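You operate a simulated robot arm through the tools that you are given. There is no shell and no other tool. Be economical: measure what you need, move in short steps, check, and stop when the job is done.

You run a simulated two-armed robot. Do the job below in one go: nothing can be reset, and whatever is moved stays where it is left.

TASK
Tighten the four disc bolts to 10 Nm in the order 1, 3, 2, 4.
Fine: set the orange torque dial first; stand the driver back in its cup.

Only the result counts: the job must be done as asked and must still hold three seconds after the hand-in. Knocking over, shifting, dropping, spilling or breaking anything else fails it.

THE ROBOT
Two 7-joint arms with two-finger grippers on one trunk, on a base that drives. Base frame: it is fixed to the floor where the robot stands at the start and does not move with it; the origin is under the middle of the robot, x ahead of it, y to its left, z up. Units: m, degrees, N and s.
The left shoulder is at the start at [0.025, 0.214, 1.281], the right one opposite. With the tool pointing down near the work surface each hand reaches from about 0.1 to 0.76 m from the robot's upright axis, wherever it stands, measured 20 degrees to its own side. Places, roughly: driver cup [0.9, -0.2, 0.9]; green disc bolt [0.6, -0.2, 1]; green flange bolt [1, -0.4, 1]; orange torque dial [0.8, 0, 1]; pink disc bolt [0.6, -0.1, 1]; pink flange bolt [1, -0.4, 1]; white disc bolt [0.6, -0.1, 1]; white flange bolt [1.1, -0.4, 1]; yellow disc bolt [0.6, -0.2, 1]; yellow flange bolt [1.1, -0.4, 1]. Payload 2.2 kg a hand.
The tool frame of a hand sits at the grasp point between the pads (the TCP): z along the fingers, y along the line on which they close. The tips reach 0.019 m beyond it. The gripper opens to 0.116 m. The gripper's body begins 0.07 m behind the TCP.
Orientation is that of the tool frame in the base frame, as a unit quaternion [w, x, y, z]. With the fingers straight down and closing along the base's y, the tool's x points along the base's -x, its y along +y and its z along -z.

THE INTERFACE
- The arms move only by the tool move_arm. It takes "left_targets", "right_targets" or both (then of equal length, played together; a hand with none holds still); each is a list that holds one entry, the list of rows, each a list of 7 numbers: the finger opening in m, from 0 to 0.116, then the shift along the tool's x, y, z in m, then the turn, a rotation vector about the tool's x, y, z in rad. In form: [[[hand, tx, ty, tz, rx, ry, rz], ...]]. A call has 1 to 8 rows; each row is the pose to reach, as a shift and turn from the pose commanded when the call began, along the tool's axes at that moment. A row lasts 0.2 s, in which the tool goes at most 0.05 m and 8.6 degrees; a call with a longer step from one row to the next is refused whole, and so is a gripper value outside its range. Where a pose cannot be reached the arm comes as near as it can. A force on the tool above 70 N (or 10 N above the force at the start of the call, whichever is more), or a blocked arm, ends the call early, and 0.2 s more pass. The fingers move at their own pace and stop on an object; they squeeze with about 42 N. The grip force told is the motor's: it shows also when the fingers shut on nothing. Time passes only in rows, and 0.2 s behind the last, so rows that repeat a pose let the fingers close. It gives the time, the measured TCP pose, the force on the tool (base axes), the opening and the grip force at its end, in the units of the frame above (readings bear some noise), with the torque about the TCP (base axes, N m) and any sound that the robot's microphone picked up.
- Cameras (640 x 400 px; columns grow to the right, rows downward): "scene" is now at [0.1375, -0.0076, 1.4685]; the picture's right is [-0.08, -1.00, -0.00], its down [-0.39, 0.03, -0.92] and it looks along [0.92, -0.08, -0.39] (base axes); focal length 283 px, centre (320, 200). "left" rides on the left gripper at [0.069, 0.015, -0.096] in its tool frame; the picture's right is [-0.21, 0.98, 0.00], its down [-0.76, -0.17, -0.63] and it looks along [-0.62, -0.14, 0.77] (tool axes); focal length 251 px, centre (320, 200). "right" rides on the right gripper at [0.069, -0.015, -0.097] in its tool frame; the picture's right is [0.21, 0.98, 0.00], its down [-0.76, 0.17, -0.63] and it looks along [-0.62, 0.14, 0.77] (tool axes); focal length 251 px, centre (320, 200). There is no depth. A picture from a camera that has moved, and an enlarged one, comes with that camera's place and axes in the base frame and with its lens.
- camera(camera): a new picture of that camera. The clock stands still meanwhile.
- slide_trunk(by): slides the trunk up (or, below 0, down) by that many m; the arms and the scene camera ride with it, the base frame stays. It gives what a move gives, with no picture.
- roll_base(legs): drives the robot by 1 to 6 legs, each [ahead, left, turn to the left] in m, m and degrees, along the robot's own axes; the way and the turn of a leg run together, so that a leg with both is an arc; at most 1.5 m and 180 degrees a leg. The arms and the cameras ride along, it lands a little off, and it stops where it bumps. It gives what a move gives.
- pan_tilt(pan, tilt): turns the head with the scene camera to pan (to the left, within 80 degrees either way) and tilt (down, from -29 to 69), counted from straight ahead of the robot. It gives what a move gives.
- inspect(camera, box): a new picture of the part [left, top, right, bottom] of that camera's present view, enlarged. The clock stands still meanwhile.
- sign_off(): hands the job in; it is judged then, once.

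Go step by step. Nothing tells you exact positions but the pictures and the camera data: compare them with the known pose of the tool, close in by small moves and look again before you grip or let go. The budget is 120 turns and 88 pictures, counting those below and the enlarged ones. Unless the task says otherwise, let go and move clear before handing in, and close with one line.

The tools are called after "Emit:" as name(argument=value, ...) on one line, values as JSON. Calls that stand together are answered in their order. move_arm: Moves the arms, as the interface text tells. Its arguments: {"type":"object","properties":{"left_targets":{"type":"array","items":{"type":"array","items":{"type":"array","items":{"type":"number"}}}},"right_targets":{"type":"array","items":{"type":"array","items":{"type":"array","items":{"type":"number"}}}}},"required":[]} The other tools are called the same way: slide_trunk (by) slides the trunk up or down; roll_base (legs) drives the base; pan_tilt (pan, tilt) turns the head that bears the scene camera; camera (camera) takes a picture; inspect (camera, box) takes an enlarged picture of a part of a camera's view; sign_off () hands the job in.

At the start:

```text
clock: 0.0
left_eef_pos: [0.5353, 0.1577, 1.3691]
left_tcp_rot: [-0.001, 0.0, 1.0, 0.001]
left_wrist_force: [-0.4, 0.1, -0.7]
left_wrist_torque: [-0.01, -0.03, 0.01]
left_gripper_width: 0.1158
left_grasp_force: 0.0
right_eef_pos: [0.3846, -0.277, 1.2989]
right_tcp_rot: [-0.001, 0.0, 1.0, 0.001]
right_wrist_force: [0.4, 0.7, -0.2]
right_wrist_torque: [-0.02, 0.03, -0.02]
right_gripper_width: 0.116
right_grasp_force: 0.1
trunk travel left (down, up): [-0.425, 0.065]
robot x, y, heading: [0.001, 0.0027, -0.1]
head pan, tilt: [-4.7, 23.0]
```

scene: 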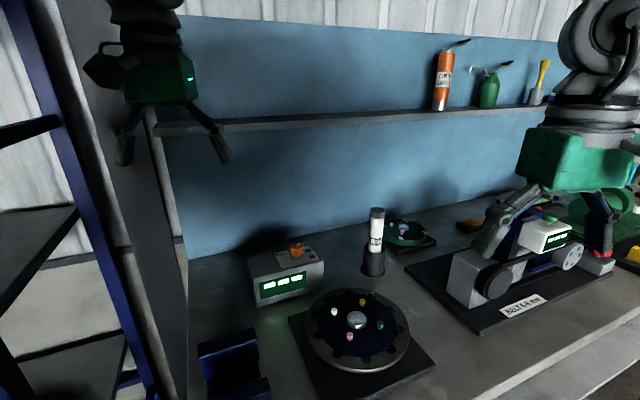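
right: 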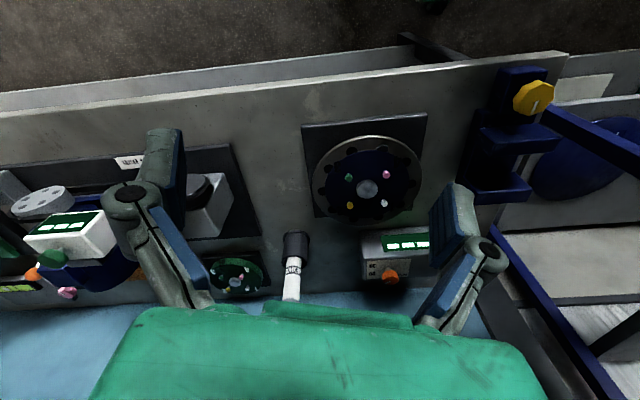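
left: 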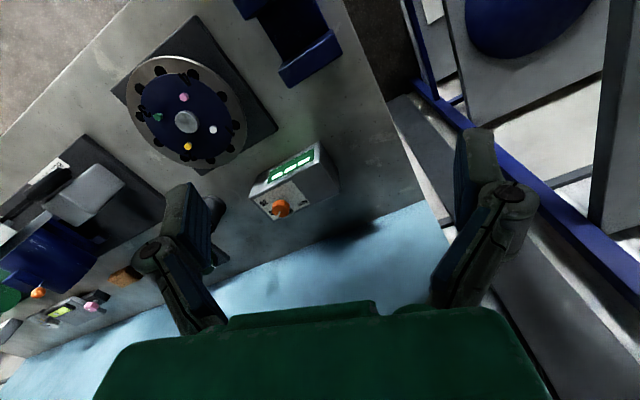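

I see the torque controller box with an orange dial, the driver in its cup, and the disc with four coloured bolts. I will look closer at the controller, the disc and the driver first.

Emit:
inspect(camera="scene", box=[240, 230, 340, 310])

Emit:
inspect(camera="scene", box=[290, 275, 450, 390])

Emit:
inspect(camera="scene", box=[340, 195, 440, 285])

```text
5.00 times, centred on (290, 270) of scene
camera zoom: at [0.1375, -0.0076, 1.4685], right [-0.08, -1.0, 0.0], down [-0.39, 0.03, -0.92], along [0.92, -0.08, -0.39], focal length 1417 px, centre (470, -150)
```

zoom: 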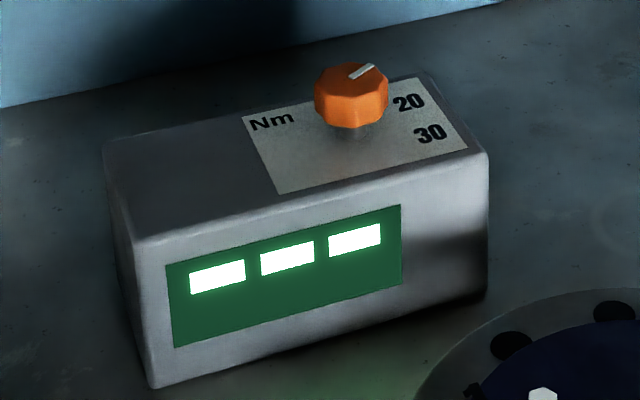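

```text
3.48 times, centred on (370, 332) of scene
camera zoom: at [0.1375, -0.0076, 1.4685], right [-0.08, -1.0, 0.0], down [-0.39, 0.03, -0.92], along [0.92, -0.08, -0.39], focal length 986 px, centre (146, -261)
```

zoom: 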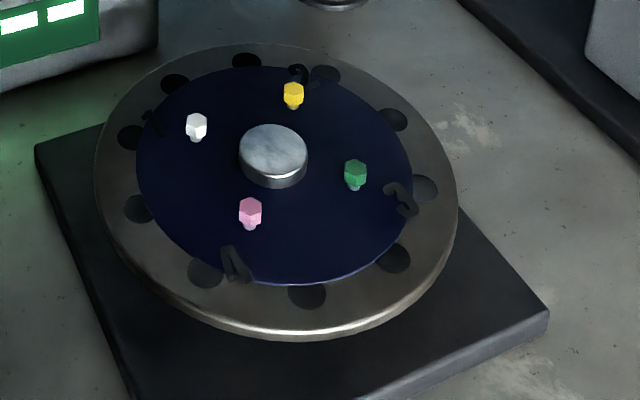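

```text
4.44 times, centred on (390, 240) of scene
camera zoom: at [0.1375, -0.0076, 1.4685], right [-0.08, -1.0, 0.0], down [-0.39, 0.03, -0.92], along [0.92, -0.08, -0.39], focal length 1259 px, centre (9, 22)
```

zoom: 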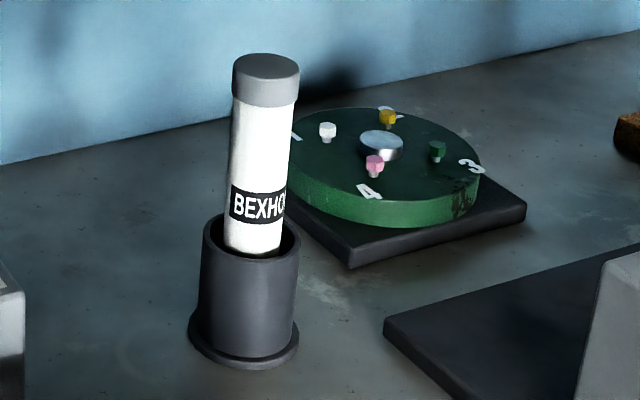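

The disc's numbers are dark on blue and I cannot read two of them, so I look from both wrist cameras.

Emit:
inspect(camera="right", box=[310, 130, 430, 225])

Emit:
inspect(camera="left", box=[120, 50, 260, 170])

Emit:
inspect(camera="left", box=[240, 140, 350, 230])

```text
4.21 times, centred on (370, 178) of right
camera zoom: at [0.3162, -0.2925, 1.3964], right [-0.21, 0.98, 0.0], down [0.76, 0.17, 0.63], along [0.62, 0.14, -0.78], focal length 1059 px, centre (110, 295)
```

zoom: 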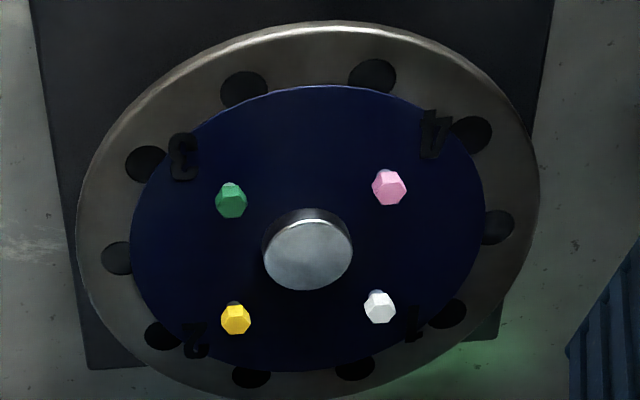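

```text
3.33 times, centred on (190, 110) of left
camera zoom: at [0.4657, 0.173, 1.4651], right [0.21, 0.98, 0.0], down [0.76, -0.17, 0.63], along [0.62, -0.14, -0.78], focal length 838 px, centre (753, 500)
```

zoom: 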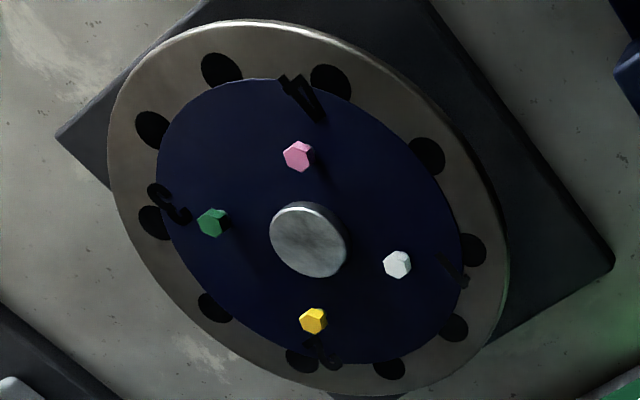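

```text
4.44 times, centred on (295, 185) of left
camera zoom: at [0.4657, 0.173, 1.4651], right [0.21, 0.98, 0.0], down [0.76, -0.17, 0.63], along [0.62, -0.14, -0.78], focal length 1118 px, centre (431, 267)
```

zoom: 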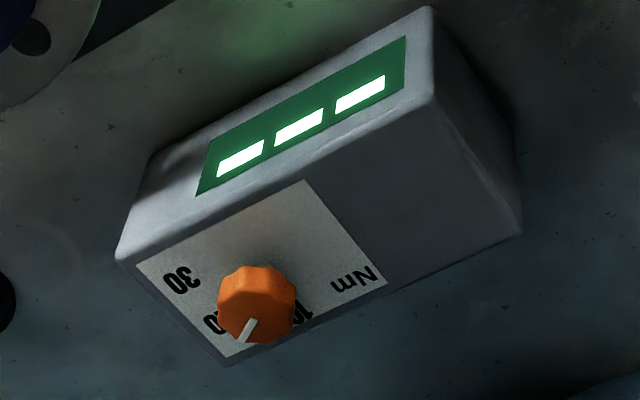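

Numbers read: white=1, yellow=2, green=3, pink=4. The dial is near [0.82, 0.00, 1.03], the driver near [0.86, -0.24] and the disc hub near [0.60, -0.13, 0.985]; I will need to drive closer, so I check the room at the bench edge.

Emit:
pan_tilt(pan=0, tilt=60)

Emit:
camera(camera="scene")

```text
clock: 1.0
left_eef_pos: [0.5323, 0.1594, 1.3712]
left_tcp_rot: [0.0, 0.0, 1.0, 0.0]
left_wrist_force: [-0.3, 0.9, -0.3]
left_wrist_torque: [0.01, 0.01, 0.02]
left_gripper_width: 0.1164
left_grasp_force: 0.0
right_eef_pos: [0.3821, -0.2773, 1.3019]
right_tcp_rot: [0.0, 0.0, 1.0, 0.0]
right_wrist_force: [0.1, 0.1, 0.0]
right_wrist_torque: [0.02, 0.04, 0.0]
right_gripper_width: 0.1162
right_grasp_force: 0.1
trunk travel left (down, up): [-0.425, 0.065]
robot x, y, heading: [-0.0015, 0.0001, 0.1]
head pan, tilt: [0.0, 60.0]
```

```text
78 pictures are left
camera scene: at [0.1114, 0.0001, 1.4154], right [0.0, -1.0, 0.0], down [-0.87, 0.0, -0.5], along [0.5, 0.0, -0.87], focal length 283 px, centre (320, 200)
```

scene: 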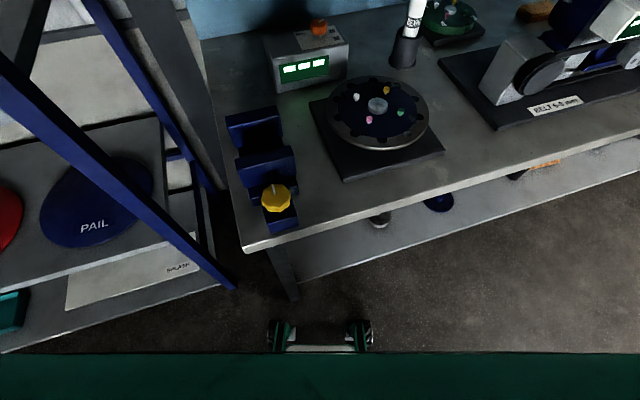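

The bench edge runs about 17° askew and there is some room ahead. I drive right, turn left 15° to square up, and go ahead a little.

Emit:
roll_base(legs=[[0, -0.2, 15], [0.12, 0, 0]])

Emit:
camera(camera="scene")

```text
clock: 3.5
left_eef_pos: [0.6053, 0.1514, 1.3683]
left_tcp_rot: [0.001, -0.135, 0.991, -0.007]
left_wrist_force: [-0.3, 2.2, 0.6]
left_wrist_torque: [-0.12, -0.05, 0.01]
left_gripper_width: 0.1158
left_grasp_force: 0.1
right_eef_pos: [0.576, -0.3105, 1.3062]
right_tcp_rot: [0.002, -0.134, 0.991, -0.007]
right_wrist_force: [0.3, 0.6, 1.1]
right_wrist_torque: [-0.05, -0.03, 0.0]
right_gripper_width: 0.1162
right_grasp_force: 0.1
trunk travel left (down, up): [-0.425, 0.065]
robot x, y, heading: [0.1399, -0.1614, 15.1]
head pan, tilt: [0.0, 60.0]
```

```text
77 pictures are left
camera scene: at [0.2392, -0.1075, 1.4152], right [0.27, -0.96, 0.02], down [-0.83, -0.24, -0.5], along [0.48, 0.12, -0.87], focal length 283 px, centre (320, 200)
```

scene: 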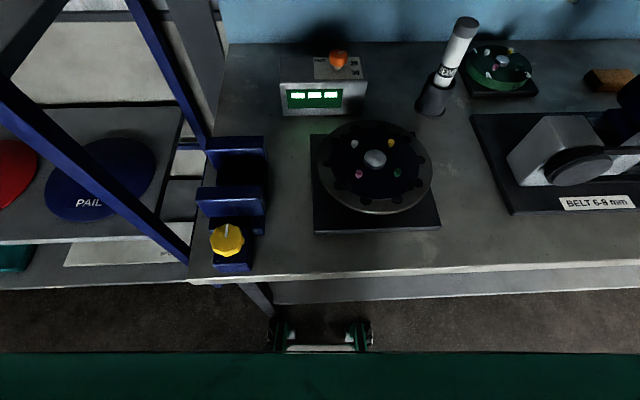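

The base is well placed, squared to the bench. I bring the left hand above the dial at about z = 1.2 and look.

Emit:
move_arm(left_targets=[[[0.116, -0.021, -0.025, 0.021, 0, 0, 0], [0.116, -0.042, -0.051, 0.042, 0, 0, 0], [0.116, -0.062, -0.076, 0.063, 0, 0, 0], [0.116, -0.083, -0.102, 0.084, 0, 0, 0], [0.116, -0.104, -0.127, 0.105, 0, 0, 0], [0.116, -0.125, -0.152, 0.126, 0, 0, 0], [0.116, -0.146, -0.178, 0.147, 0, 0, 0], [0.116, -0.166, -0.203, 0.168, 0, 0, 0]]])

Emit:
camera(camera="left")

```text
clock: 5.3
left_eef_pos: [0.7575, 0.0251, 1.227]
left_tcp_rot: [0.003, -0.136, 0.991, -0.006]
left_wrist_force: [-0.1, 1.6, -0.4]
left_wrist_torque: [-0.13, -0.02, 0.01]
left_gripper_width: 0.116
left_grasp_force: 0.0
left hand out of reach, approached as far as the arm can: row 6, 7, 8
right_eef_pos: [0.574, -0.309, 1.305]
right_tcp_rot: [0.002, -0.134, 0.991, -0.007]
right_wrist_force: [-0.5, 0.7, 0.8]
right_wrist_torque: [-0.11, -0.01, 0.04]
right_gripper_width: 0.1159
right_grasp_force: 0.0
trunk travel left (down, up): [-0.425, 0.065]
robot x, y, heading: [0.1389, -0.1582, 15.4]
head pan, tilt: [0.0, 60.0]
```

```text
76 pictures are left
camera left: at [0.6847, 0.0228, 1.3226], right [-0.06, 1.0, -0.01], down [0.77, 0.05, 0.64], along [0.64, 0.03, -0.77], focal length 251 px, centre (320, 200)
```

left: 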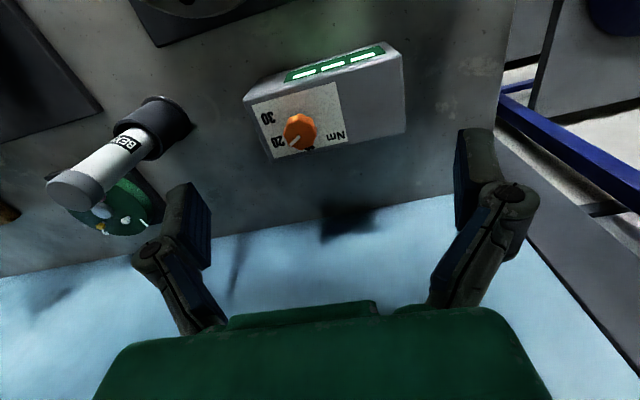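

The hand ran out of reach at that height. I look closely at the dial now before going lower, where the reach is better.

Emit:
inspect(camera="left", box=[240, 80, 360, 155])

Emit:
move_arm(left_targets=[[[0.116, 0, 0, 0.02, 0, 0, 0], [0.116, 0, 0, 0.04, 0, 0, 0], [0.116, 0, 0, 0.06, 0, 0, 0]]])

```text
5.33 times, centred on (300, 118) of left
camera zoom: at [0.6847, 0.0228, 1.3226], right [-0.06, 1.0, -0.01], down [0.77, 0.05, 0.64], along [0.64, 0.03, -0.77], focal length 1341 px, centre (427, 640)
```

zoom: 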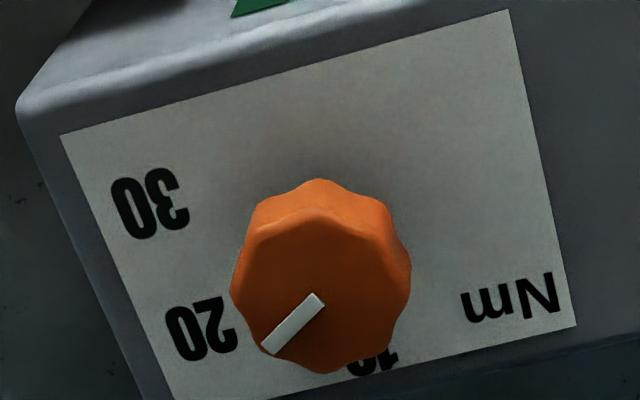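

```text
clock: 6.1
left_eef_pos: [0.7554, 0.0276, 1.1678]
left_tcp_rot: [0.002, -0.137, 0.991, -0.007]
left_wrist_force: [-0.8, 0.7, 0.5]
left_wrist_torque: [-0.11, -0.03, 0.02]
left_gripper_width: 0.116
left_grasp_force: 0.1
right_eef_pos: [0.5738, -0.3065, 1.3058]
right_tcp_rot: [0.003, -0.136, 0.991, -0.008]
right_wrist_force: [0.5, 0.6, -0.1]
right_wrist_torque: [-0.07, 0.0, 0.02]
right_gripper_width: 0.1158
right_grasp_force: 0.1
trunk travel left (down, up): [-0.425, 0.065]
robot x, y, heading: [0.1396, -0.1603, 15.3]
head pan, tilt: [0.0, 60.0]
```

The pointer is on about 20 and must turn to 10. I look again from here to fix the angles.

Emit:
camera(camera="left")

Emit:
inspect(camera="left", box=[245, 80, 365, 155])

```text
74 pictures are left
camera left: at [0.6838, 0.0249, 1.2632], right [-0.06, 1.0, -0.01], down [0.77, 0.05, 0.64], along [0.64, 0.03, -0.77], focal length 251 px, centre (320, 200)
```

left: 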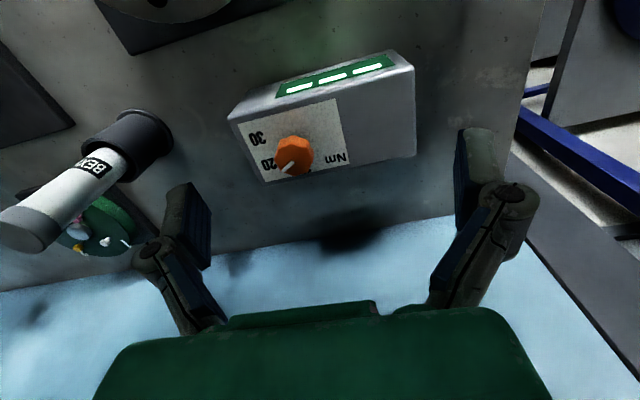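

```text
5.33 times, centred on (305, 118) of left
camera zoom: at [0.6838, 0.0249, 1.2632], right [-0.06, 1.0, -0.01], down [0.77, 0.05, 0.64], along [0.64, 0.03, -0.77], focal length 1341 px, centre (400, 640)
```

zoom: 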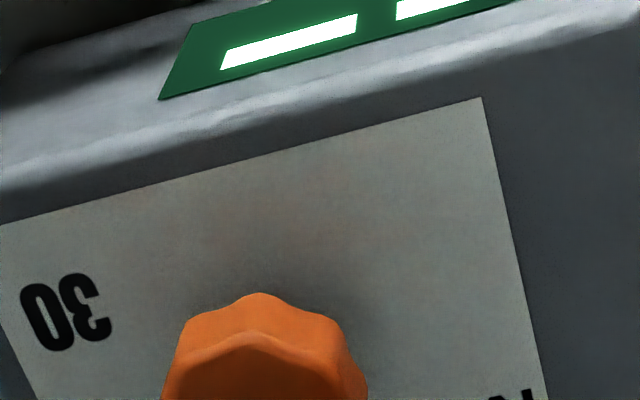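

The dial is at about [0.814, 0.003, 1.025]. It must turn some 60° counter-clockwise, so I place the hand above it pre-turned 30° clockwise.

Emit:
move_arm(left_targets=[[[0.1, -0.0125, -0.01, 0.017, 0, 0, 0.131], [0.09, -0.025, -0.02, 0.034, 0, 0, 0.262], [0.08, -0.0375, -0.03, 0.051, 0, 0, 0.393], [0.08, -0.05, -0.0394, 0.068, 0, 0, 0.524]]])

Emit:
camera(camera="left")

```text
clock: 7.1
left_eef_pos: [0.7468, 0.0149, 1.1109]
left_tcp_rot: [0.006, 0.106, 0.994, -0.006]
left_wrist_force: [-0.4, 0.4, 0.2]
left_wrist_torque: [-0.06, -0.02, -0.01]
left_gripper_width: 0.0801
left_grasp_force: 0.1
left hand out of reach, approached as far as the arm can: row 1, 2, 3, 4
right_eef_pos: [0.5711, -0.3077, 1.3065]
right_tcp_rot: [0.004, -0.134, 0.991, -0.009]
right_wrist_force: [-0.4, -0.3, -0.7]
right_wrist_torque: [-0.03, 0.01, -0.03]
right_gripper_width: 0.116
right_grasp_force: 0.0
trunk travel left (down, up): [-0.425, 0.065]
robot x, y, heading: [0.1378, -0.1617, 15.2]
head pan, tilt: [0.0, 60.0]
```

```text
72 pictures are left
camera left: at [0.6809, 0.0457, 1.2058], right [0.42, 0.91, -0.01], down [0.7, -0.31, 0.65], along [0.58, -0.27, -0.76], focal length 251 px, centre (320, 200)
```

left: 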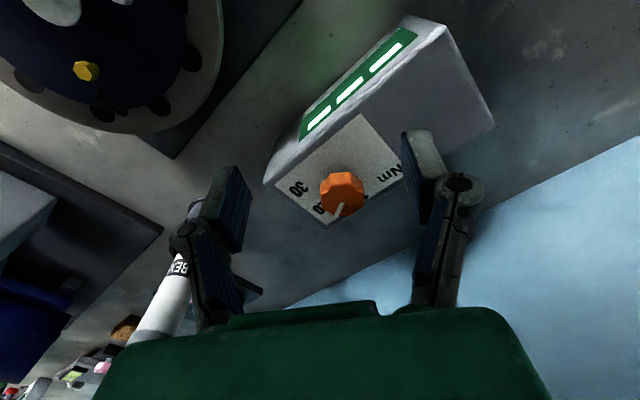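

The dial is just beyond the left hand's reach from here. I raise and retract that hand, then drive the base 0.15 m to the right and 0.03 m ahead.

Emit:
move_arm(left_targets=[[[0.08, 0.02, 0, -0.03, 0, 0, -0.131], [0.08, 0.04, 0, -0.06, 0, 0, -0.262], [0.08, 0.05, 0.0, -0.1, 0, 0, -0.393], [0.08, 0.06, 0.0, -0.13, 0, 0, -0.524]]])

Emit:
roll_base(legs=[[0, -0.15, 0], [0.03, 0, 0]])

Emit:
camera(camera="left")

```text
clock: 8.1
left_eef_pos: [0.6896, 0.0225, 1.2393]
left_tcp_rot: [0.003, -0.137, 0.99, -0.005]
left_wrist_force: [-0.8, -0.3, -0.5]
left_wrist_torque: [0.05, 0.0, -0.02]
left_gripper_width: 0.0802
left_grasp_force: 0.0
right_eef_pos: [0.5755, -0.3158, 1.305]
right_tcp_rot: [0.003, -0.135, 0.991, -0.005]
right_wrist_force: [0.2, 1.1, -0.5]
right_wrist_torque: [-0.08, -0.03, 0.0]
right_gripper_width: 0.116
right_grasp_force: 0.1
trunk travel left (down, up): [-0.425, 0.065]
robot x, y, heading: [0.141, -0.1609, 15.3]
head pan, tilt: [0.0, 60.0]
```

```text
clock: 9.9
left_eef_pos: [0.7631, -0.1635, 1.2431]
left_tcp_rot: [0.006, -0.131, 0.991, 0.011]
left_wrist_force: [0.3, -1.5, 0.3]
left_wrist_torque: [0.18, -0.06, 0.02]
left_gripper_width: 0.0801
left_grasp_force: 0.0
right_eef_pos: [0.6489, -0.5013, 1.2996]
right_tcp_rot: [0.004, -0.132, 0.991, 0.012]
right_wrist_force: [-0.3, -0.8, 1.5]
right_wrist_torque: [0.06, -0.01, -0.02]
right_gripper_width: 0.1157
right_grasp_force: 0.2
trunk travel left (down, up): [-0.425, 0.065]
robot x, y, heading: [0.2133, -0.3051, 15.1]
head pan, tilt: [0.0, 60.0]
```

```text
71 pictures are left
camera left: at [0.6917, -0.168, 1.3389], right [-0.05, 1.0, 0.02], down [0.77, 0.02, 0.64], along [0.64, 0.05, -0.77], focal length 251 px, centre (320, 200)
```

left: 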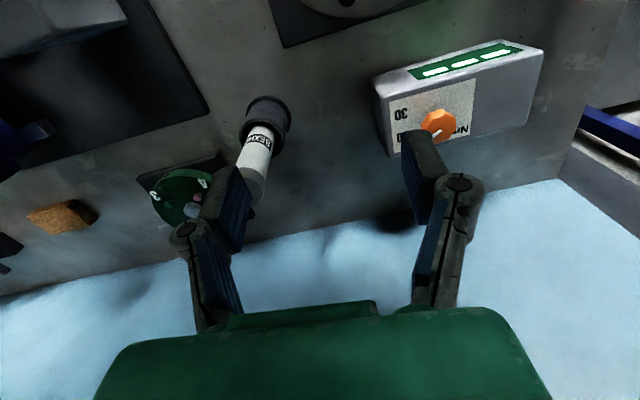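

The drive went cleanly. Now I bring the left hand over the dial with the 30° pre-turn.

Emit:
move_arm(left_targets=[[[0.08, -0.015, 0.025, 0.02, 0, 0, 0.09], [0.08, -0.031, 0.05, 0.04, 0, 0, 0.18], [0.08, -0.046, 0.075, 0.065, 0, 0, 0.27], [0.08, -0.062, 0.1, 0.09, 0, 0, 0.36], [0.08, -0.077, 0.124, 0.115, 0, 0, 0.45], [0.08, -0.0926, 0.1476, 0.14, 0, 0, 0.524], [0.08, -0.0926, 0.1476, 0.14, 0, 0, 0.524]]])

Emit:
camera(camera="left")

```text
clock: 11.5
left_eef_pos: [0.8118, 0.0403, 1.1015]
left_tcp_rot: [0.006, 0.129, 0.992, 0.0]
left_wrist_force: [-0.5, 0.1, 1.1]
left_wrist_torque: [-0.08, -0.06, 0.05]
left_gripper_width: 0.08
left_grasp_force: 0.1
right_eef_pos: [0.6428, -0.4653, 1.3051]
right_tcp_rot: [0.004, -0.134, 0.991, -0.001]
right_wrist_force: [-0.2, 0.1, 0.4]
right_wrist_torque: [-0.04, 0.04, -0.02]
right_gripper_width: 0.1164
right_grasp_force: 0.1
trunk travel left (down, up): [-0.425, 0.065]
robot x, y, heading: [0.2091, -0.3039, 15.2]
head pan, tilt: [0.0, 60.0]
```

```text
70 pictures are left
camera left: at [0.7474, 0.0714, 1.1978], right [0.46, 0.89, 0.0], down [0.68, -0.35, 0.64], along [0.57, -0.29, -0.77], focal length 251 px, centre (320, 200)
```

left: 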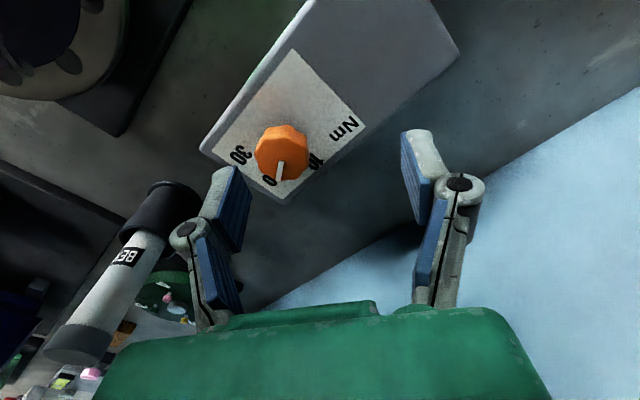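

Now the 10 is visible too. I take an enlarged view to get the angles.

Emit:
inspect(camera="left", box=[210, 100, 370, 200])

```text
4.00 times, centred on (290, 150) of left
camera zoom: at [0.7474, 0.0714, 1.1978], right [0.46, 0.89, 0.0], down [0.68, -0.35, 0.64], along [0.57, -0.29, -0.77], focal length 1006 px, centre (440, 400)
```

zoom: 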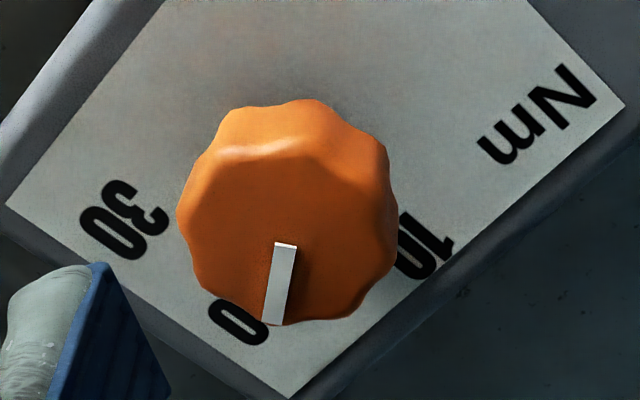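

Plate is at z ≈ 1.006, dial top ≈ 1.04, centre ≈ [0.814, 0.005]; the pointer must turn about 52–58° counter-clockwise. I move over the dial, then down around it, and check.

Emit:
move_arm(left_targets=[[[0.08, -0.006, -0.017, 0.0, 0, 0, 0], [0.08, -0.0115, -0.0335, 0.0, 0, 0, 0], [0.08, -0.0115, -0.0335, 0.02, 0, 0, 0], [0.08, -0.0115, -0.0335, 0.045, 0, 0, 0], [0.08, -0.0115, -0.0335, 0.045, 0, 0, 0]]])

Emit:
camera(camera="left")

```text
clock: 12.9
left_eef_pos: [0.8183, -0.0255, 1.0602]
left_tcp_rot: [0.004, 0.131, 0.991, 0.008]
left_wrist_force: [0.3, 0.2, -0.3]
left_wrist_torque: [0.0, 0.0, -0.01]
left_gripper_width: 0.08
left_grasp_force: 0.0
right_eef_pos: [0.6465, -0.493, 1.3039]
right_tcp_rot: [0.005, -0.13, 0.991, 0.008]
right_wrist_force: [0.0, 0.9, 0.3]
right_wrist_torque: [-0.04, -0.02, 0.01]
right_gripper_width: 0.1159
right_grasp_force: 0.1
trunk travel left (down, up): [-0.425, 0.065]
robot x, y, heading: [0.2093, -0.3069, 15.0]
head pan, tilt: [0.0, 60.0]
stopped in row 5 (left hand): the arm was blocked; the commanded pose is now the measured one
```

```text
68 pictures are left
camera left: at [0.7544, 0.0076, 1.1572], right [0.46, 0.89, 0.02], down [0.68, -0.37, 0.63], along [0.57, -0.28, -0.77], focal length 251 px, centre (320, 200)
```

left: 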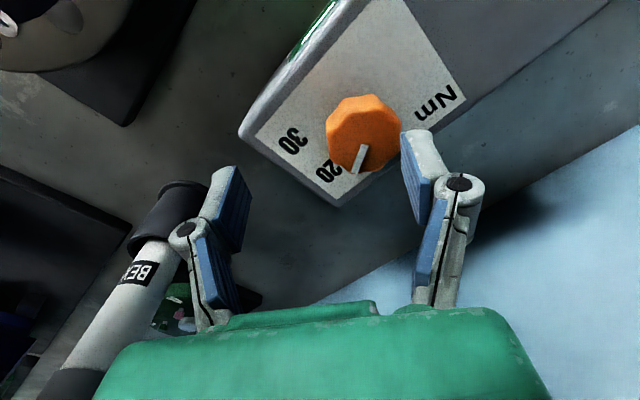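

The hand came to rest about 3 cm beside the aim, and the right hand moved too, so the whole body is swaying. I raise slightly and let it settle.

Emit:
move_arm(left_targets=[[[0.08, 0, 0, -0.03, 0, 0, 0], [0.08, 0, 0, -0.03, 0, 0, 0], [0.08, 0, 0, -0.03, 0, 0, 0], [0.08, 0, 0, -0.03, 0, 0, 0], [0.08, 0, 0, -0.03, 0, 0, 0], [0.08, 0, 0, -0.03, 0, 0, 0], [0.08, 0, 0, -0.03, 0, 0, 0], [0.08, 0, 0, -0.03, 0, 0, 0]]])

Emit:
camera(camera="left")

Emit:
move_arm(left_targets=[[[0.08, 0, 0, 0, 0, 0, 0], [0.08, 0, 0, 0, 0, 0, 0], [0.08, 0, 0, 0, 0, 0, 0], [0.08, 0, 0, 0, 0, 0, 0], [0.08, 0, 0, 0, 0, 0, 0], [0.08, 0, 0, 0, 0, 0, 0], [0.08, 0, 0, 0, 0, 0, 0], [0.08, 0, 0, 0, 0, 0, 0]]])

```text
clock: 14.7
left_eef_pos: [0.8194, -0.0272, 1.0899]
left_tcp_rot: [0.004, 0.131, 0.991, 0.008]
left_wrist_force: [0.1, -0.5, -0.2]
left_wrist_torque: [0.03, 0.05, 0.0]
left_gripper_width: 0.08
left_grasp_force: 0.0
right_eef_pos: [0.6473, -0.496, 1.3006]
right_tcp_rot: [0.004, -0.13, 0.991, 0.009]
right_wrist_force: [0.3, 0.1, 0.2]
right_wrist_torque: [0.01, 0.02, -0.02]
right_gripper_width: 0.1159
right_grasp_force: 0.1
trunk travel left (down, up): [-0.425, 0.065]
robot x, y, heading: [0.211, -0.3107, 15.6]
head pan, tilt: [0.0, 60.0]
```

```text
67 pictures are left
camera left: at [0.7557, 0.0051, 1.1861], right [0.46, 0.89, 0.02], down [0.68, -0.37, 0.63], along [0.57, -0.28, -0.77], focal length 251 px, centre (320, 200)
```

left: 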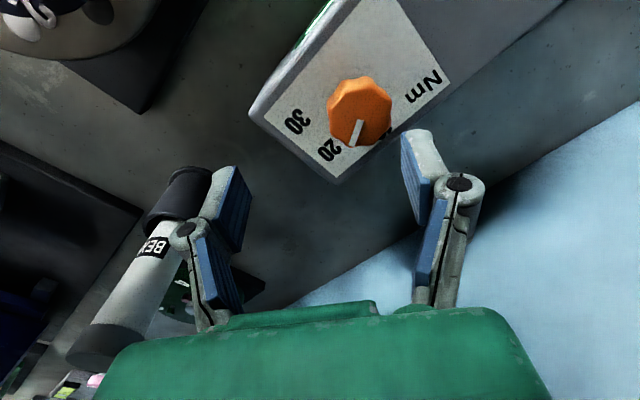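

```text
clock: 16.5
left_eef_pos: [0.821, -0.0292, 1.0898]
left_tcp_rot: [0.003, 0.132, 0.991, 0.01]
left_wrist_force: [0.1, 0.0, -0.2]
left_wrist_torque: [0.05, 0.01, -0.01]
left_gripper_width: 0.0798
left_grasp_force: 0.0
right_eef_pos: [0.6489, -0.4986, 1.3]
right_tcp_rot: [0.003, -0.131, 0.991, 0.009]
right_wrist_force: [1.3, 0.7, 0.0]
right_wrist_torque: [-0.02, 0.01, 0.02]
right_gripper_width: 0.1161
right_grasp_force: 0.0
trunk travel left (down, up): [-0.425, 0.065]
robot x, y, heading: [0.21, -0.3145, 15.1]
head pan, tilt: [0.0, 60.0]
```

The body still drifts slowly; I wait a little more and look at the base.

Emit:
move_arm(left_targets=[[[0.08, 0, 0, 0, 0, 0, 0], [0.08, 0, 0, 0, 0, 0, 0], [0.08, 0, 0, 0, 0, 0, 0], [0.08, 0, 0, 0, 0, 0, 0], [0.08, 0, 0, 0, 0, 0, 0], [0.08, 0, 0, 0, 0, 0, 0], [0.08, 0, 0, 0, 0, 0, 0], [0.08, 0, 0, 0, 0, 0, 0]]])

Emit:
move_arm(left_targets=[[[0.08, 0, 0, 0, 0, 0, 0], [0.08, 0, 0, 0, 0, 0, 0], [0.08, 0, 0, 0, 0, 0, 0], [0.08, 0, 0, 0, 0, 0, 0], [0.08, 0, 0, 0, 0, 0, 0], [0.08, 0, 0, 0, 0, 0, 0], [0.08, 0, 0, 0, 0, 0, 0], [0.08, 0, 0, 0, 0, 0, 0]]])

Emit:
camera(camera="scene")

```text
clock: 18.3
left_eef_pos: [0.8216, -0.0334, 1.0904]
left_tcp_rot: [0.003, 0.132, 0.991, 0.01]
left_wrist_force: [-0.5, -0.7, 0.9]
left_wrist_torque: [0.03, -0.01, 0.0]
left_gripper_width: 0.0801
left_grasp_force: 0.0
right_eef_pos: [0.6495, -0.5027, 1.2992]
right_tcp_rot: [0.003, -0.131, 0.991, 0.011]
right_wrist_force: [0.3, 0.1, -0.4]
right_wrist_torque: [-0.01, 0.01, -0.03]
right_gripper_width: 0.116
right_grasp_force: 0.1
trunk travel left (down, up): [-0.425, 0.065]
robot x, y, heading: [0.2126, -0.3105, 14.8]
head pan, tilt: [0.0, 60.0]
```

```text
clock: 20.1
left_eef_pos: [0.8222, -0.0351, 1.0898]
left_tcp_rot: [0.003, 0.132, 0.991, 0.012]
left_wrist_force: [0.0, 0.6, -0.6]
left_wrist_torque: [0.07, 0.0, 0.0]
left_gripper_width: 0.08
left_grasp_force: 0.0
right_eef_pos: [0.6499, -0.5056, 1.2975]
right_tcp_rot: [0.003, -0.131, 0.991, 0.013]
right_wrist_force: [0.1, 1.0, 0.7]
right_wrist_torque: [0.05, 0.02, -0.03]
right_gripper_width: 0.1159
right_grasp_force: 0.1
trunk travel left (down, up): [-0.425, 0.065]
robot x, y, heading: [0.2096, -0.3126, 15.7]
head pan, tilt: [0.0, 60.0]
```

```text
66 pictures are left
camera scene: at [0.3287, -0.3078, 1.4149], right [0.26, -0.97, -0.02], down [-0.84, -0.22, -0.5], along [0.47, 0.15, -0.87], focal length 283 px, centre (320, 200)
```

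scene: 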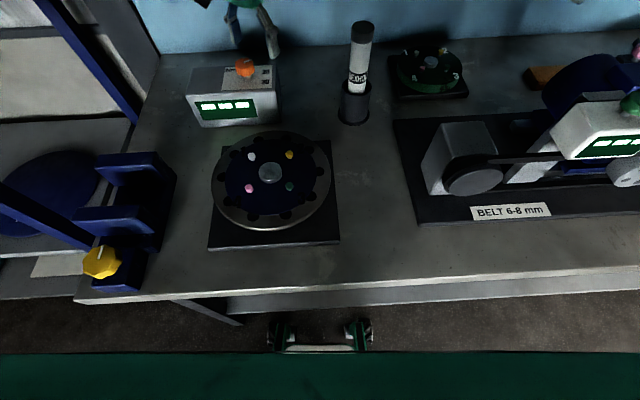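

The body is leaning slowly, so I work closed-loop: I correct sideways at this height and check the measured pose.

Emit:
move_arm(left_targets=[[[0.08, 0.009, 0.018, 0, 0, 0, 0], [0.08, 0.018, 0.0367, 0, 0, 0, 0], [0.08, 0.018, 0.0367, 0, 0, 0, 0]]])

Emit:
camera(camera="left")

```text
clock: 20.9
left_eef_pos: [0.8155, -0.0014, 1.0917]
left_tcp_rot: [0.001, 0.132, 0.991, 0.013]
left_wrist_force: [-0.5, -1.2, 0.6]
left_wrist_torque: [0.05, 0.0, 0.01]
left_gripper_width: 0.0802
left_grasp_force: 0.1
right_eef_pos: [0.6507, -0.5114, 1.2974]
right_tcp_rot: [0.003, -0.13, 0.991, 0.013]
right_wrist_force: [-0.3, -0.3, -1.0]
right_wrist_torque: [0.05, 0.05, 0.03]
right_gripper_width: 0.116
right_grasp_force: 0.0
trunk travel left (down, up): [-0.425, 0.065]
robot x, y, heading: [0.2149, -0.3149, 15.2]
head pan, tilt: [0.0, 60.0]
```

```text
65 pictures are left
camera left: at [0.7513, 0.0298, 1.1886], right [0.46, 0.89, 0.03], down [0.68, -0.37, 0.63], along [0.57, -0.27, -0.78], focal length 251 px, centre (320, 200)
```

left: 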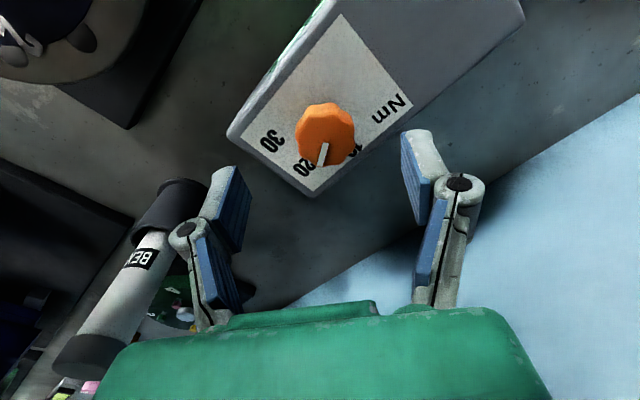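

The hand is now almost centred over the dial. I descend around it.

Emit:
move_arm(left_targets=[[[0.08, 0.003, 0.006, 0.01, 0, 0, 0], [0.08, 0.003, 0.007, 0.03, 0, 0, 0], [0.08, 0.003, 0.007, 0.053, 0, 0, 0]]])

Emit:
camera(camera="left")

```text
clock: 21.7
left_eef_pos: [0.8099, 0.0137, 1.0389]
left_tcp_rot: [0.005, 0.131, 0.991, 0.01]
left_wrist_force: [-0.7, -0.8, -0.3]
left_wrist_torque: [0.05, 0.05, 0.0]
left_gripper_width: 0.0815
left_grasp_force: 0.3
right_eef_pos: [0.6466, -0.5035, 1.3006]
right_tcp_rot: [0.004, -0.13, 0.992, 0.01]
right_wrist_force: [1.0, 1.3, 0.3]
right_wrist_torque: [0.05, 0.0, -0.03]
right_gripper_width: 0.1161
right_grasp_force: 0.2
trunk travel left (down, up): [-0.425, 0.065]
robot x, y, heading: [0.2128, -0.3104, 15.3]
head pan, tilt: [0.0, 60.0]
```

```text
64 pictures are left
camera left: at [0.7457, 0.0463, 1.1351], right [0.46, 0.89, 0.02], down [0.68, -0.37, 0.63], along [0.57, -0.28, -0.77], focal length 251 px, centre (320, 200)
```

left: 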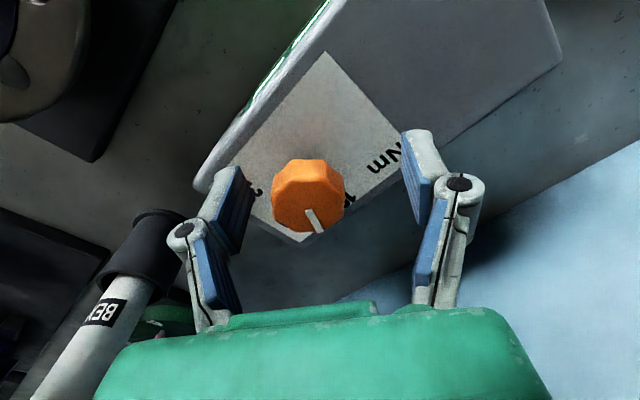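

The pointer seems to have shifted; I take an enlarged look.

Emit:
inspect(camera="left", box=[200, 130, 400, 255])

```text
3.20 times, centred on (300, 192) of left
camera zoom: at [0.7457, 0.0463, 1.1351], right [0.46, 0.89, 0.02], down [0.68, -0.37, 0.63], along [0.57, -0.28, -0.77], focal length 805 px, centre (384, 224)
```

zoom: 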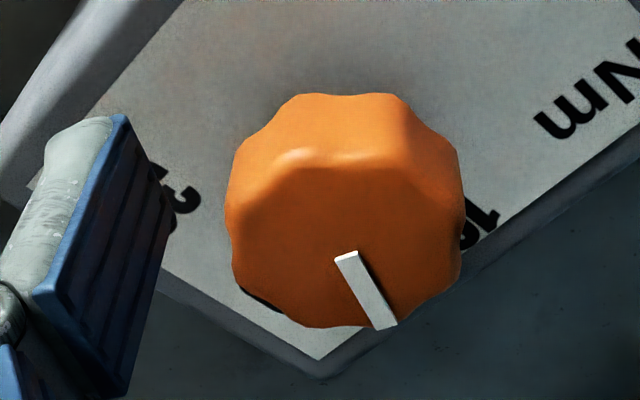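

A finger brushed the dial and turned it to about 14–15; 20–25° remain. I centre the hand on the dial and narrow the fingers.

Emit:
move_arm(left_targets=[[[0.08, -0.004, -0.004, 0, 0, 0, 0], [0.075, -0.0075, -0.008, 0, 0, 0, 0], [0.065, -0.0075, -0.008, 0, 0, 0, 0]]])

Emit:
inspect(camera="left", box=[200, 110, 440, 260])

```text
clock: 22.5
left_eef_pos: [0.8117, 0.0208, 1.0385]
left_tcp_rot: [0.007, 0.131, 0.991, 0.006]
left_wrist_force: [-4.0, -2.7, 0.6]
left_wrist_torque: [-0.14, 0.11, -0.18]
left_gripper_width: 0.0686
left_grasp_force: 1.2
right_eef_pos: [0.6433, -0.4863, 1.3039]
right_tcp_rot: [0.006, -0.13, 0.991, 0.004]
right_wrist_force: [0.4, 1.0, -1.4]
right_wrist_torque: [0.04, -0.03, 0.03]
right_gripper_width: 0.1159
right_grasp_force: 0.0
trunk travel left (down, up): [-0.425, 0.065]
robot x, y, heading: [0.2159, -0.3117, 15.2]
head pan, tilt: [0.0, 60.0]
```

```text
2.67 times, centred on (320, 185) of left
camera zoom: at [0.7469, 0.0525, 1.1332], right [0.46, 0.89, 0.02], down [0.68, -0.36, 0.64], along [0.57, -0.28, -0.77], focal length 670 px, centre (320, 240)
```

zoom: 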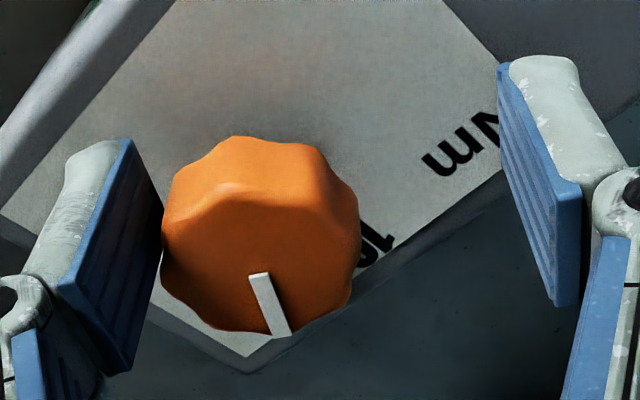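

The body rocks as the arm moves, with a finger now lightly against the dial. I shift to centre and close so the hand anchors on the dial.

Emit:
move_arm(left_targets=[[[0.065, -0.004, -0.006, 0, 0, 0, 0], [0.05, -0.007, -0.012, 0, 0, 0, 0], [0.03, -0.007, -0.014, 0, 0, 0, 0], [0.03, -0.007, -0.014, 0, 0, 0, 0]]])

Emit:
camera(camera="left")

```text
clock: 23.5
left_eef_pos: [0.8167, 0.003, 1.039]
left_tcp_rot: [0.001, 0.13, 0.992, 0.012]
left_wrist_force: [-14.6, 10.5, 3.1]
left_wrist_torque: [0.15, 0.84, 0.0]
left_gripper_width: 0.0392
left_grasp_force: 45.4
right_eef_pos: [0.6478, -0.4971, 1.3005]
right_tcp_rot: [0.003, -0.131, 0.991, 0.008]
right_wrist_force: [0.5, -0.4, -2.2]
right_wrist_torque: [0.07, 0.01, 0.0]
right_gripper_width: 0.1159
right_grasp_force: 0.0
trunk travel left (down, up): [-0.425, 0.065]
robot x, y, heading: [0.2177, -0.3151, 15.0]
head pan, tilt: [0.0, 60.0]
```

```text
61 pictures are left
camera left: at [0.7528, 0.0331, 1.1346], right [0.46, 0.89, 0.02], down [0.69, -0.37, 0.63], along [0.57, -0.27, -0.78], focal length 251 px, centre (320, 200)
```

left: 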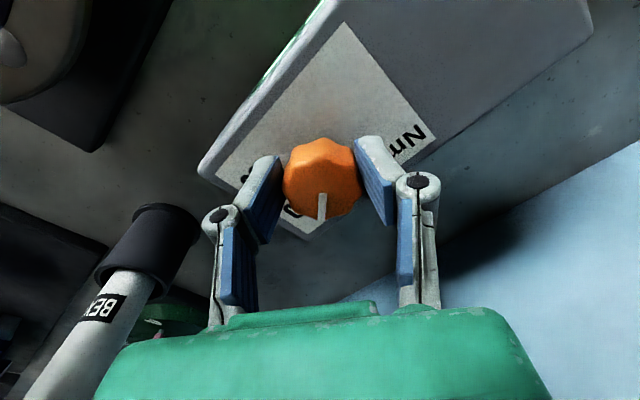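

The dial is gripped, with the pointer roughly 40° short of the 10 mark. I turn it counter-clockwise while easing the side load.

Emit:
move_arm(left_targets=[[[0.03, 0.002, 0.002, 0, 0, 0, -0.12], [0.03, 0.003, 0.003, 0, 0, 0, -0.24], [0.03, 0.003, 0.003, 0, 0, 0, -0.36], [0.03, 0.003, 0.003, 0, 0, 0, -0.48], [0.03, 0.003, 0.003, 0, 0, 0, -0.6], [0.03, 0.003, 0.003, 0, 0, 0, -0.72], [0.03, 0.003, 0.003, 0, 0, 0, -0.72]]])

Emit:
inspect(camera="left", box=[220, 110, 420, 235])

```text
clock: 25.1
left_eef_pos: [0.818, -0.0012, 1.0375]
left_tcp_rot: [0.005, -0.225, 0.974, 0.003]
left_wrist_force: [7.3, -33.5, -1.9]
left_wrist_torque: [-0.52, 0.45, -0.17]
left_gripper_width: 0.0392
left_grasp_force: 45.5
right_eef_pos: [0.6468, -0.4932, 1.3007]
right_tcp_rot: [0.004, -0.13, 0.991, 0.006]
right_wrist_force: [-0.6, -0.1, -0.7]
right_wrist_torque: [0.0, 0.01, 0.02]
right_gripper_width: 0.1162
right_grasp_force: 0.1
trunk travel left (down, up): [-0.425, 0.065]
robot x, y, heading: [0.2126, -0.3105, 15.3]
head pan, tilt: [0.0, 60.0]
```

```text
3.20 times, centred on (320, 172) of left
camera zoom: at [0.7468, -0.0177, 1.1329], right [-0.24, 0.97, 0.0], down [0.75, 0.18, 0.64], along [0.62, 0.16, -0.77], focal length 805 px, centre (320, 288)
```

zoom: 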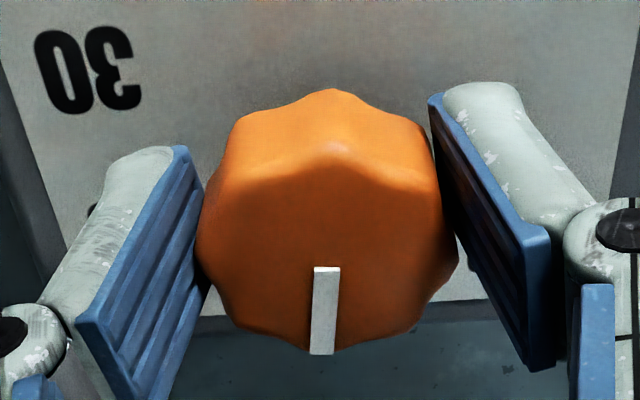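

The pointer now stands close to the 10 mark, but there is a 33 N side load, so I relieve it before letting go.

Emit:
move_arm(left_targets=[[[0.03, 0.002, -0.003, 0, 0, 0, 0], [0.03, 0.003, -0.006, 0, 0, 0, 0]]])

```text
clock: 25.7
left_eef_pos: [0.8181, -0.0004, 1.0378]
left_tcp_rot: [0.008, -0.228, 0.974, 0.004]
left_wrist_force: [11.4, -20.2, -0.7]
left_wrist_torque: [-1.05, 0.58, -0.12]
left_gripper_width: 0.0391
left_grasp_force: 45.0
right_eef_pos: [0.6461, -0.4884, 1.3016]
right_tcp_rot: [0.004, -0.131, 0.991, 0.005]
right_wrist_force: [-0.9, -1.0, -0.2]
right_wrist_torque: [-0.01, 0.0, -0.04]
right_gripper_width: 0.116
right_grasp_force: 0.0
trunk travel left (down, up): [-0.425, 0.065]
robot x, y, heading: [0.2122, -0.3085, 15.2]
head pan, tilt: [0.0, 60.0]
```

Emit:
move_arm(left_targets=[[[0.03, 0.0, -0.005, 0, 0, 0, 0], [0.03, 0.001, -0.01, 0, 0, 0, 0]]])

```text
clock: 26.3
left_eef_pos: [0.8181, -0.0021, 1.0376]
left_tcp_rot: [0.008, -0.228, 0.974, 0.005]
left_wrist_force: [1.0, 7.7, 7.4]
left_wrist_torque: [0.08, 0.54, 0.06]
left_gripper_width: 0.0395
left_grasp_force: 45.0
right_eef_pos: [0.6448, -0.4836, 1.3035]
right_tcp_rot: [0.004, -0.132, 0.991, 0.004]
right_wrist_force: [0.0, 0.3, 0.3]
right_wrist_torque: [0.02, 0.01, -0.04]
right_gripper_width: 0.116
right_grasp_force: 0.1
trunk travel left (down, up): [-0.425, 0.065]
robot x, y, heading: [0.2113, -0.3086, 15.3]
head pan, tilt: [0.0, 60.0]
```

The load is small now. I open and lift straight up, then look.

Emit:
move_arm(left_targets=[[[0.09, 0, 0.002, 0, 0, 0, 0], [0.09, 0, 0.002, -0.03, 0, 0, 0], [0.09, 0, 0.0, -0.07, 0, 0, 0], [0.09, 0.02, 0.0, -0.11, 0, 0, 0]]])

Emit:
inspect(camera="left", box=[200, 60, 440, 210])

```text
clock: 27.3
left_eef_pos: [0.797, -0.0154, 1.1472]
left_tcp_rot: [0.007, -0.226, 0.974, 0.003]
left_wrist_force: [-0.7, -0.7, 0.2]
left_wrist_torque: [0.01, -0.04, 0.03]
left_gripper_width: 0.0899
left_grasp_force: 0.1
right_eef_pos: [0.6427, -0.4863, 1.3041]
right_tcp_rot: [0.006, -0.131, 0.991, 0.005]
right_wrist_force: [0.2, -0.9, -0.2]
right_wrist_torque: [0.02, -0.03, 0.0]
right_gripper_width: 0.1159
right_grasp_force: 0.2
trunk travel left (down, up): [-0.425, 0.065]
robot x, y, heading: [0.2109, -0.3086, 15.3]
head pan, tilt: [0.0, 60.0]
```

```text
2.67 times, centred on (320, 135) of left
camera zoom: at [0.7263, -0.0329, 1.2431], right [-0.24, 0.97, 0.01], down [0.74, 0.18, 0.64], along [0.62, 0.16, -0.77], focal length 670 px, centre (320, 373)
```

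zoom: 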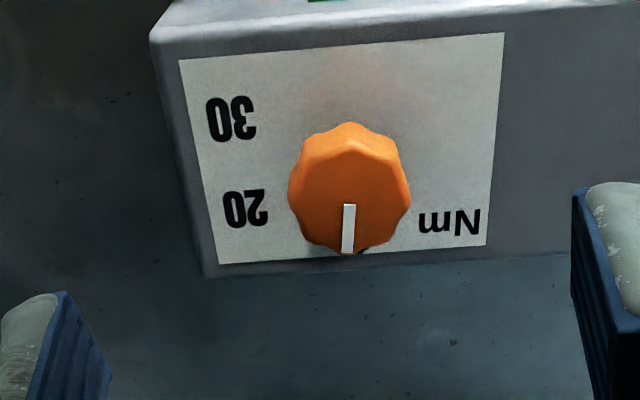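

The pointer seems about 5° short of the 10. I swing the hand around to view the 10 from the side to be sure.

Emit:
move_arm(left_targets=[[[0.09, 0, 0, -0.01, 0, 0, 0.15], [0.09, 0, 0, -0.02, 0, 0, 0.3], [0.09, 0, 0, -0.03, 0, 0, 0.45], [0.09, 0, 0, -0.03, 0, 0, 0.6], [0.09, 0, 0, -0.03, 0, 0, 0.75], [0.09, 0, 0, -0.03, 0, 0, 0.9], [0.09, 0, 0, -0.03, 0, 0, 1.05], [0.09, 0, 0, -0.03, 0, 0, 1.2]]])

Emit:
camera(camera="left")

```text
clock: 29.1
left_eef_pos: [0.7991, -0.0195, 1.1777]
left_tcp_rot: [0.003, 0.364, 0.931, 0.008]
left_wrist_force: [-0.2, 0.2, 0.5]
left_wrist_torque: [-0.01, 0.04, 0.0]
left_gripper_width: 0.0901
left_grasp_force: 0.1
right_eef_pos: [0.6468, -0.4867, 1.3032]
right_tcp_rot: [0.005, -0.131, 0.991, 0.005]
right_wrist_force: [-0.4, 0.0, -0.6]
right_wrist_torque: [-0.02, -0.01, 0.01]
right_gripper_width: 0.1161
right_grasp_force: 0.1
trunk travel left (down, up): [-0.425, 0.065]
robot x, y, heading: [0.2122, -0.311, 15.2]
head pan, tilt: [0.0, 60.0]
```

```text
58 pictures are left
camera left: at [0.7571, 0.0379, 1.2733], right [0.82, 0.57, 0.02], down [0.44, -0.64, 0.63], along [0.37, -0.51, -0.78], focal length 251 px, centre (320, 200)
```

left: 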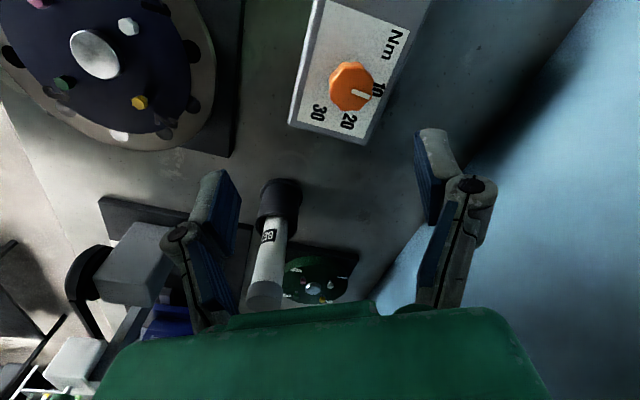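

Emit:
inspect(camera="left", box=[295, 40, 415, 150])

```text
3.64 times, centred on (355, 95) of left
camera zoom: at [0.7571, 0.0379, 1.2733], right [0.82, 0.57, 0.02], down [0.44, -0.64, 0.63], along [0.37, -0.51, -0.78], focal length 914 px, centre (193, 582)
```

zoom: 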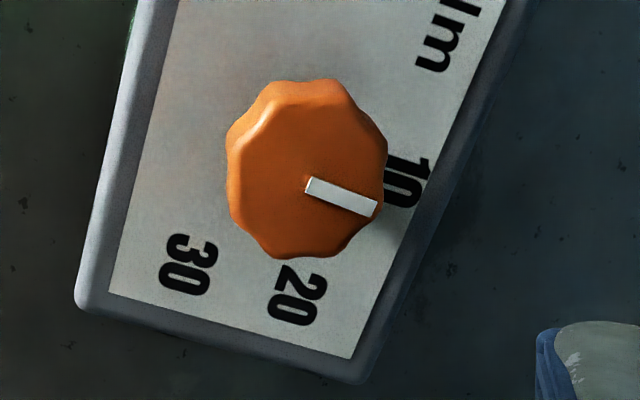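

The pointer reads about 4° short of the 10. I return over the dial at the earlier grip angle to nudge it.

Emit:
move_arm(left_targets=[[[0.08, 0, 0.004, 0.01, 0, 0, -0.15], [0.08, 0, 0.008, 0.02, 0, 0, -0.3], [0.08, 0, 0.012, 0.03, 0, 0, -0.45], [0.08, 0, 0.016, 0.04, 0, 0, -0.6], [0.08, 0, 0.02, 0.05, 0, 0, -0.75], [0.08, 0, 0.024, 0.06, 0, 0, -0.9], [0.08, 0, 0.027, 0.07, 0, 0, -1.05], [0.08, 0.0007, 0.0273, 0.08, 0, 0, -1.2]]])

Emit:
move_arm(left_targets=[[[0.08, 0, 0, 0, 0, 0, 0], [0.08, 0, 0, 0, 0, 0, 0], [0.08, 0, 0, 0, 0, 0, 0], [0.08, 0, 0, 0, 0, 0, 0]]])

```text
clock: 30.9
left_eef_pos: [0.8185, 0.001, 1.0994]
left_tcp_rot: [0.006, -0.227, 0.974, 0.005]
left_wrist_force: [-0.2, -0.1, -0.5]
left_wrist_torque: [-0.04, -0.02, -0.02]
left_gripper_width: 0.0798
left_grasp_force: 0.2
right_eef_pos: [0.6464, -0.4884, 1.3032]
right_tcp_rot: [0.004, -0.131, 0.991, 0.006]
right_wrist_force: [-0.4, 0.5, -0.1]
right_wrist_torque: [-0.03, 0.0, 0.04]
right_gripper_width: 0.1163
right_grasp_force: 0.0
trunk travel left (down, up): [-0.425, 0.065]
robot x, y, heading: [0.2121, -0.3121, 15.2]
head pan, tilt: [0.0, 60.0]
```

```text
clock: 31.9
left_eef_pos: [0.8185, 0.0026, 1.0986]
left_tcp_rot: [0.005, -0.227, 0.974, 0.004]
left_wrist_force: [-0.2, 0.0, 0.8]
left_wrist_torque: [-0.02, 0.0, -0.01]
left_gripper_width: 0.0801
left_grasp_force: 0.0
right_eef_pos: [0.6455, -0.489, 1.3026]
right_tcp_rot: [0.005, -0.131, 0.991, 0.006]
right_wrist_force: [1.0, 0.4, -0.4]
right_wrist_torque: [0.01, 0.02, 0.03]
right_gripper_width: 0.116
right_grasp_force: 0.1
trunk travel left (down, up): [-0.425, 0.065]
robot x, y, heading: [0.2146, -0.3121, 15.1]
head pan, tilt: [0.0, 60.0]
```

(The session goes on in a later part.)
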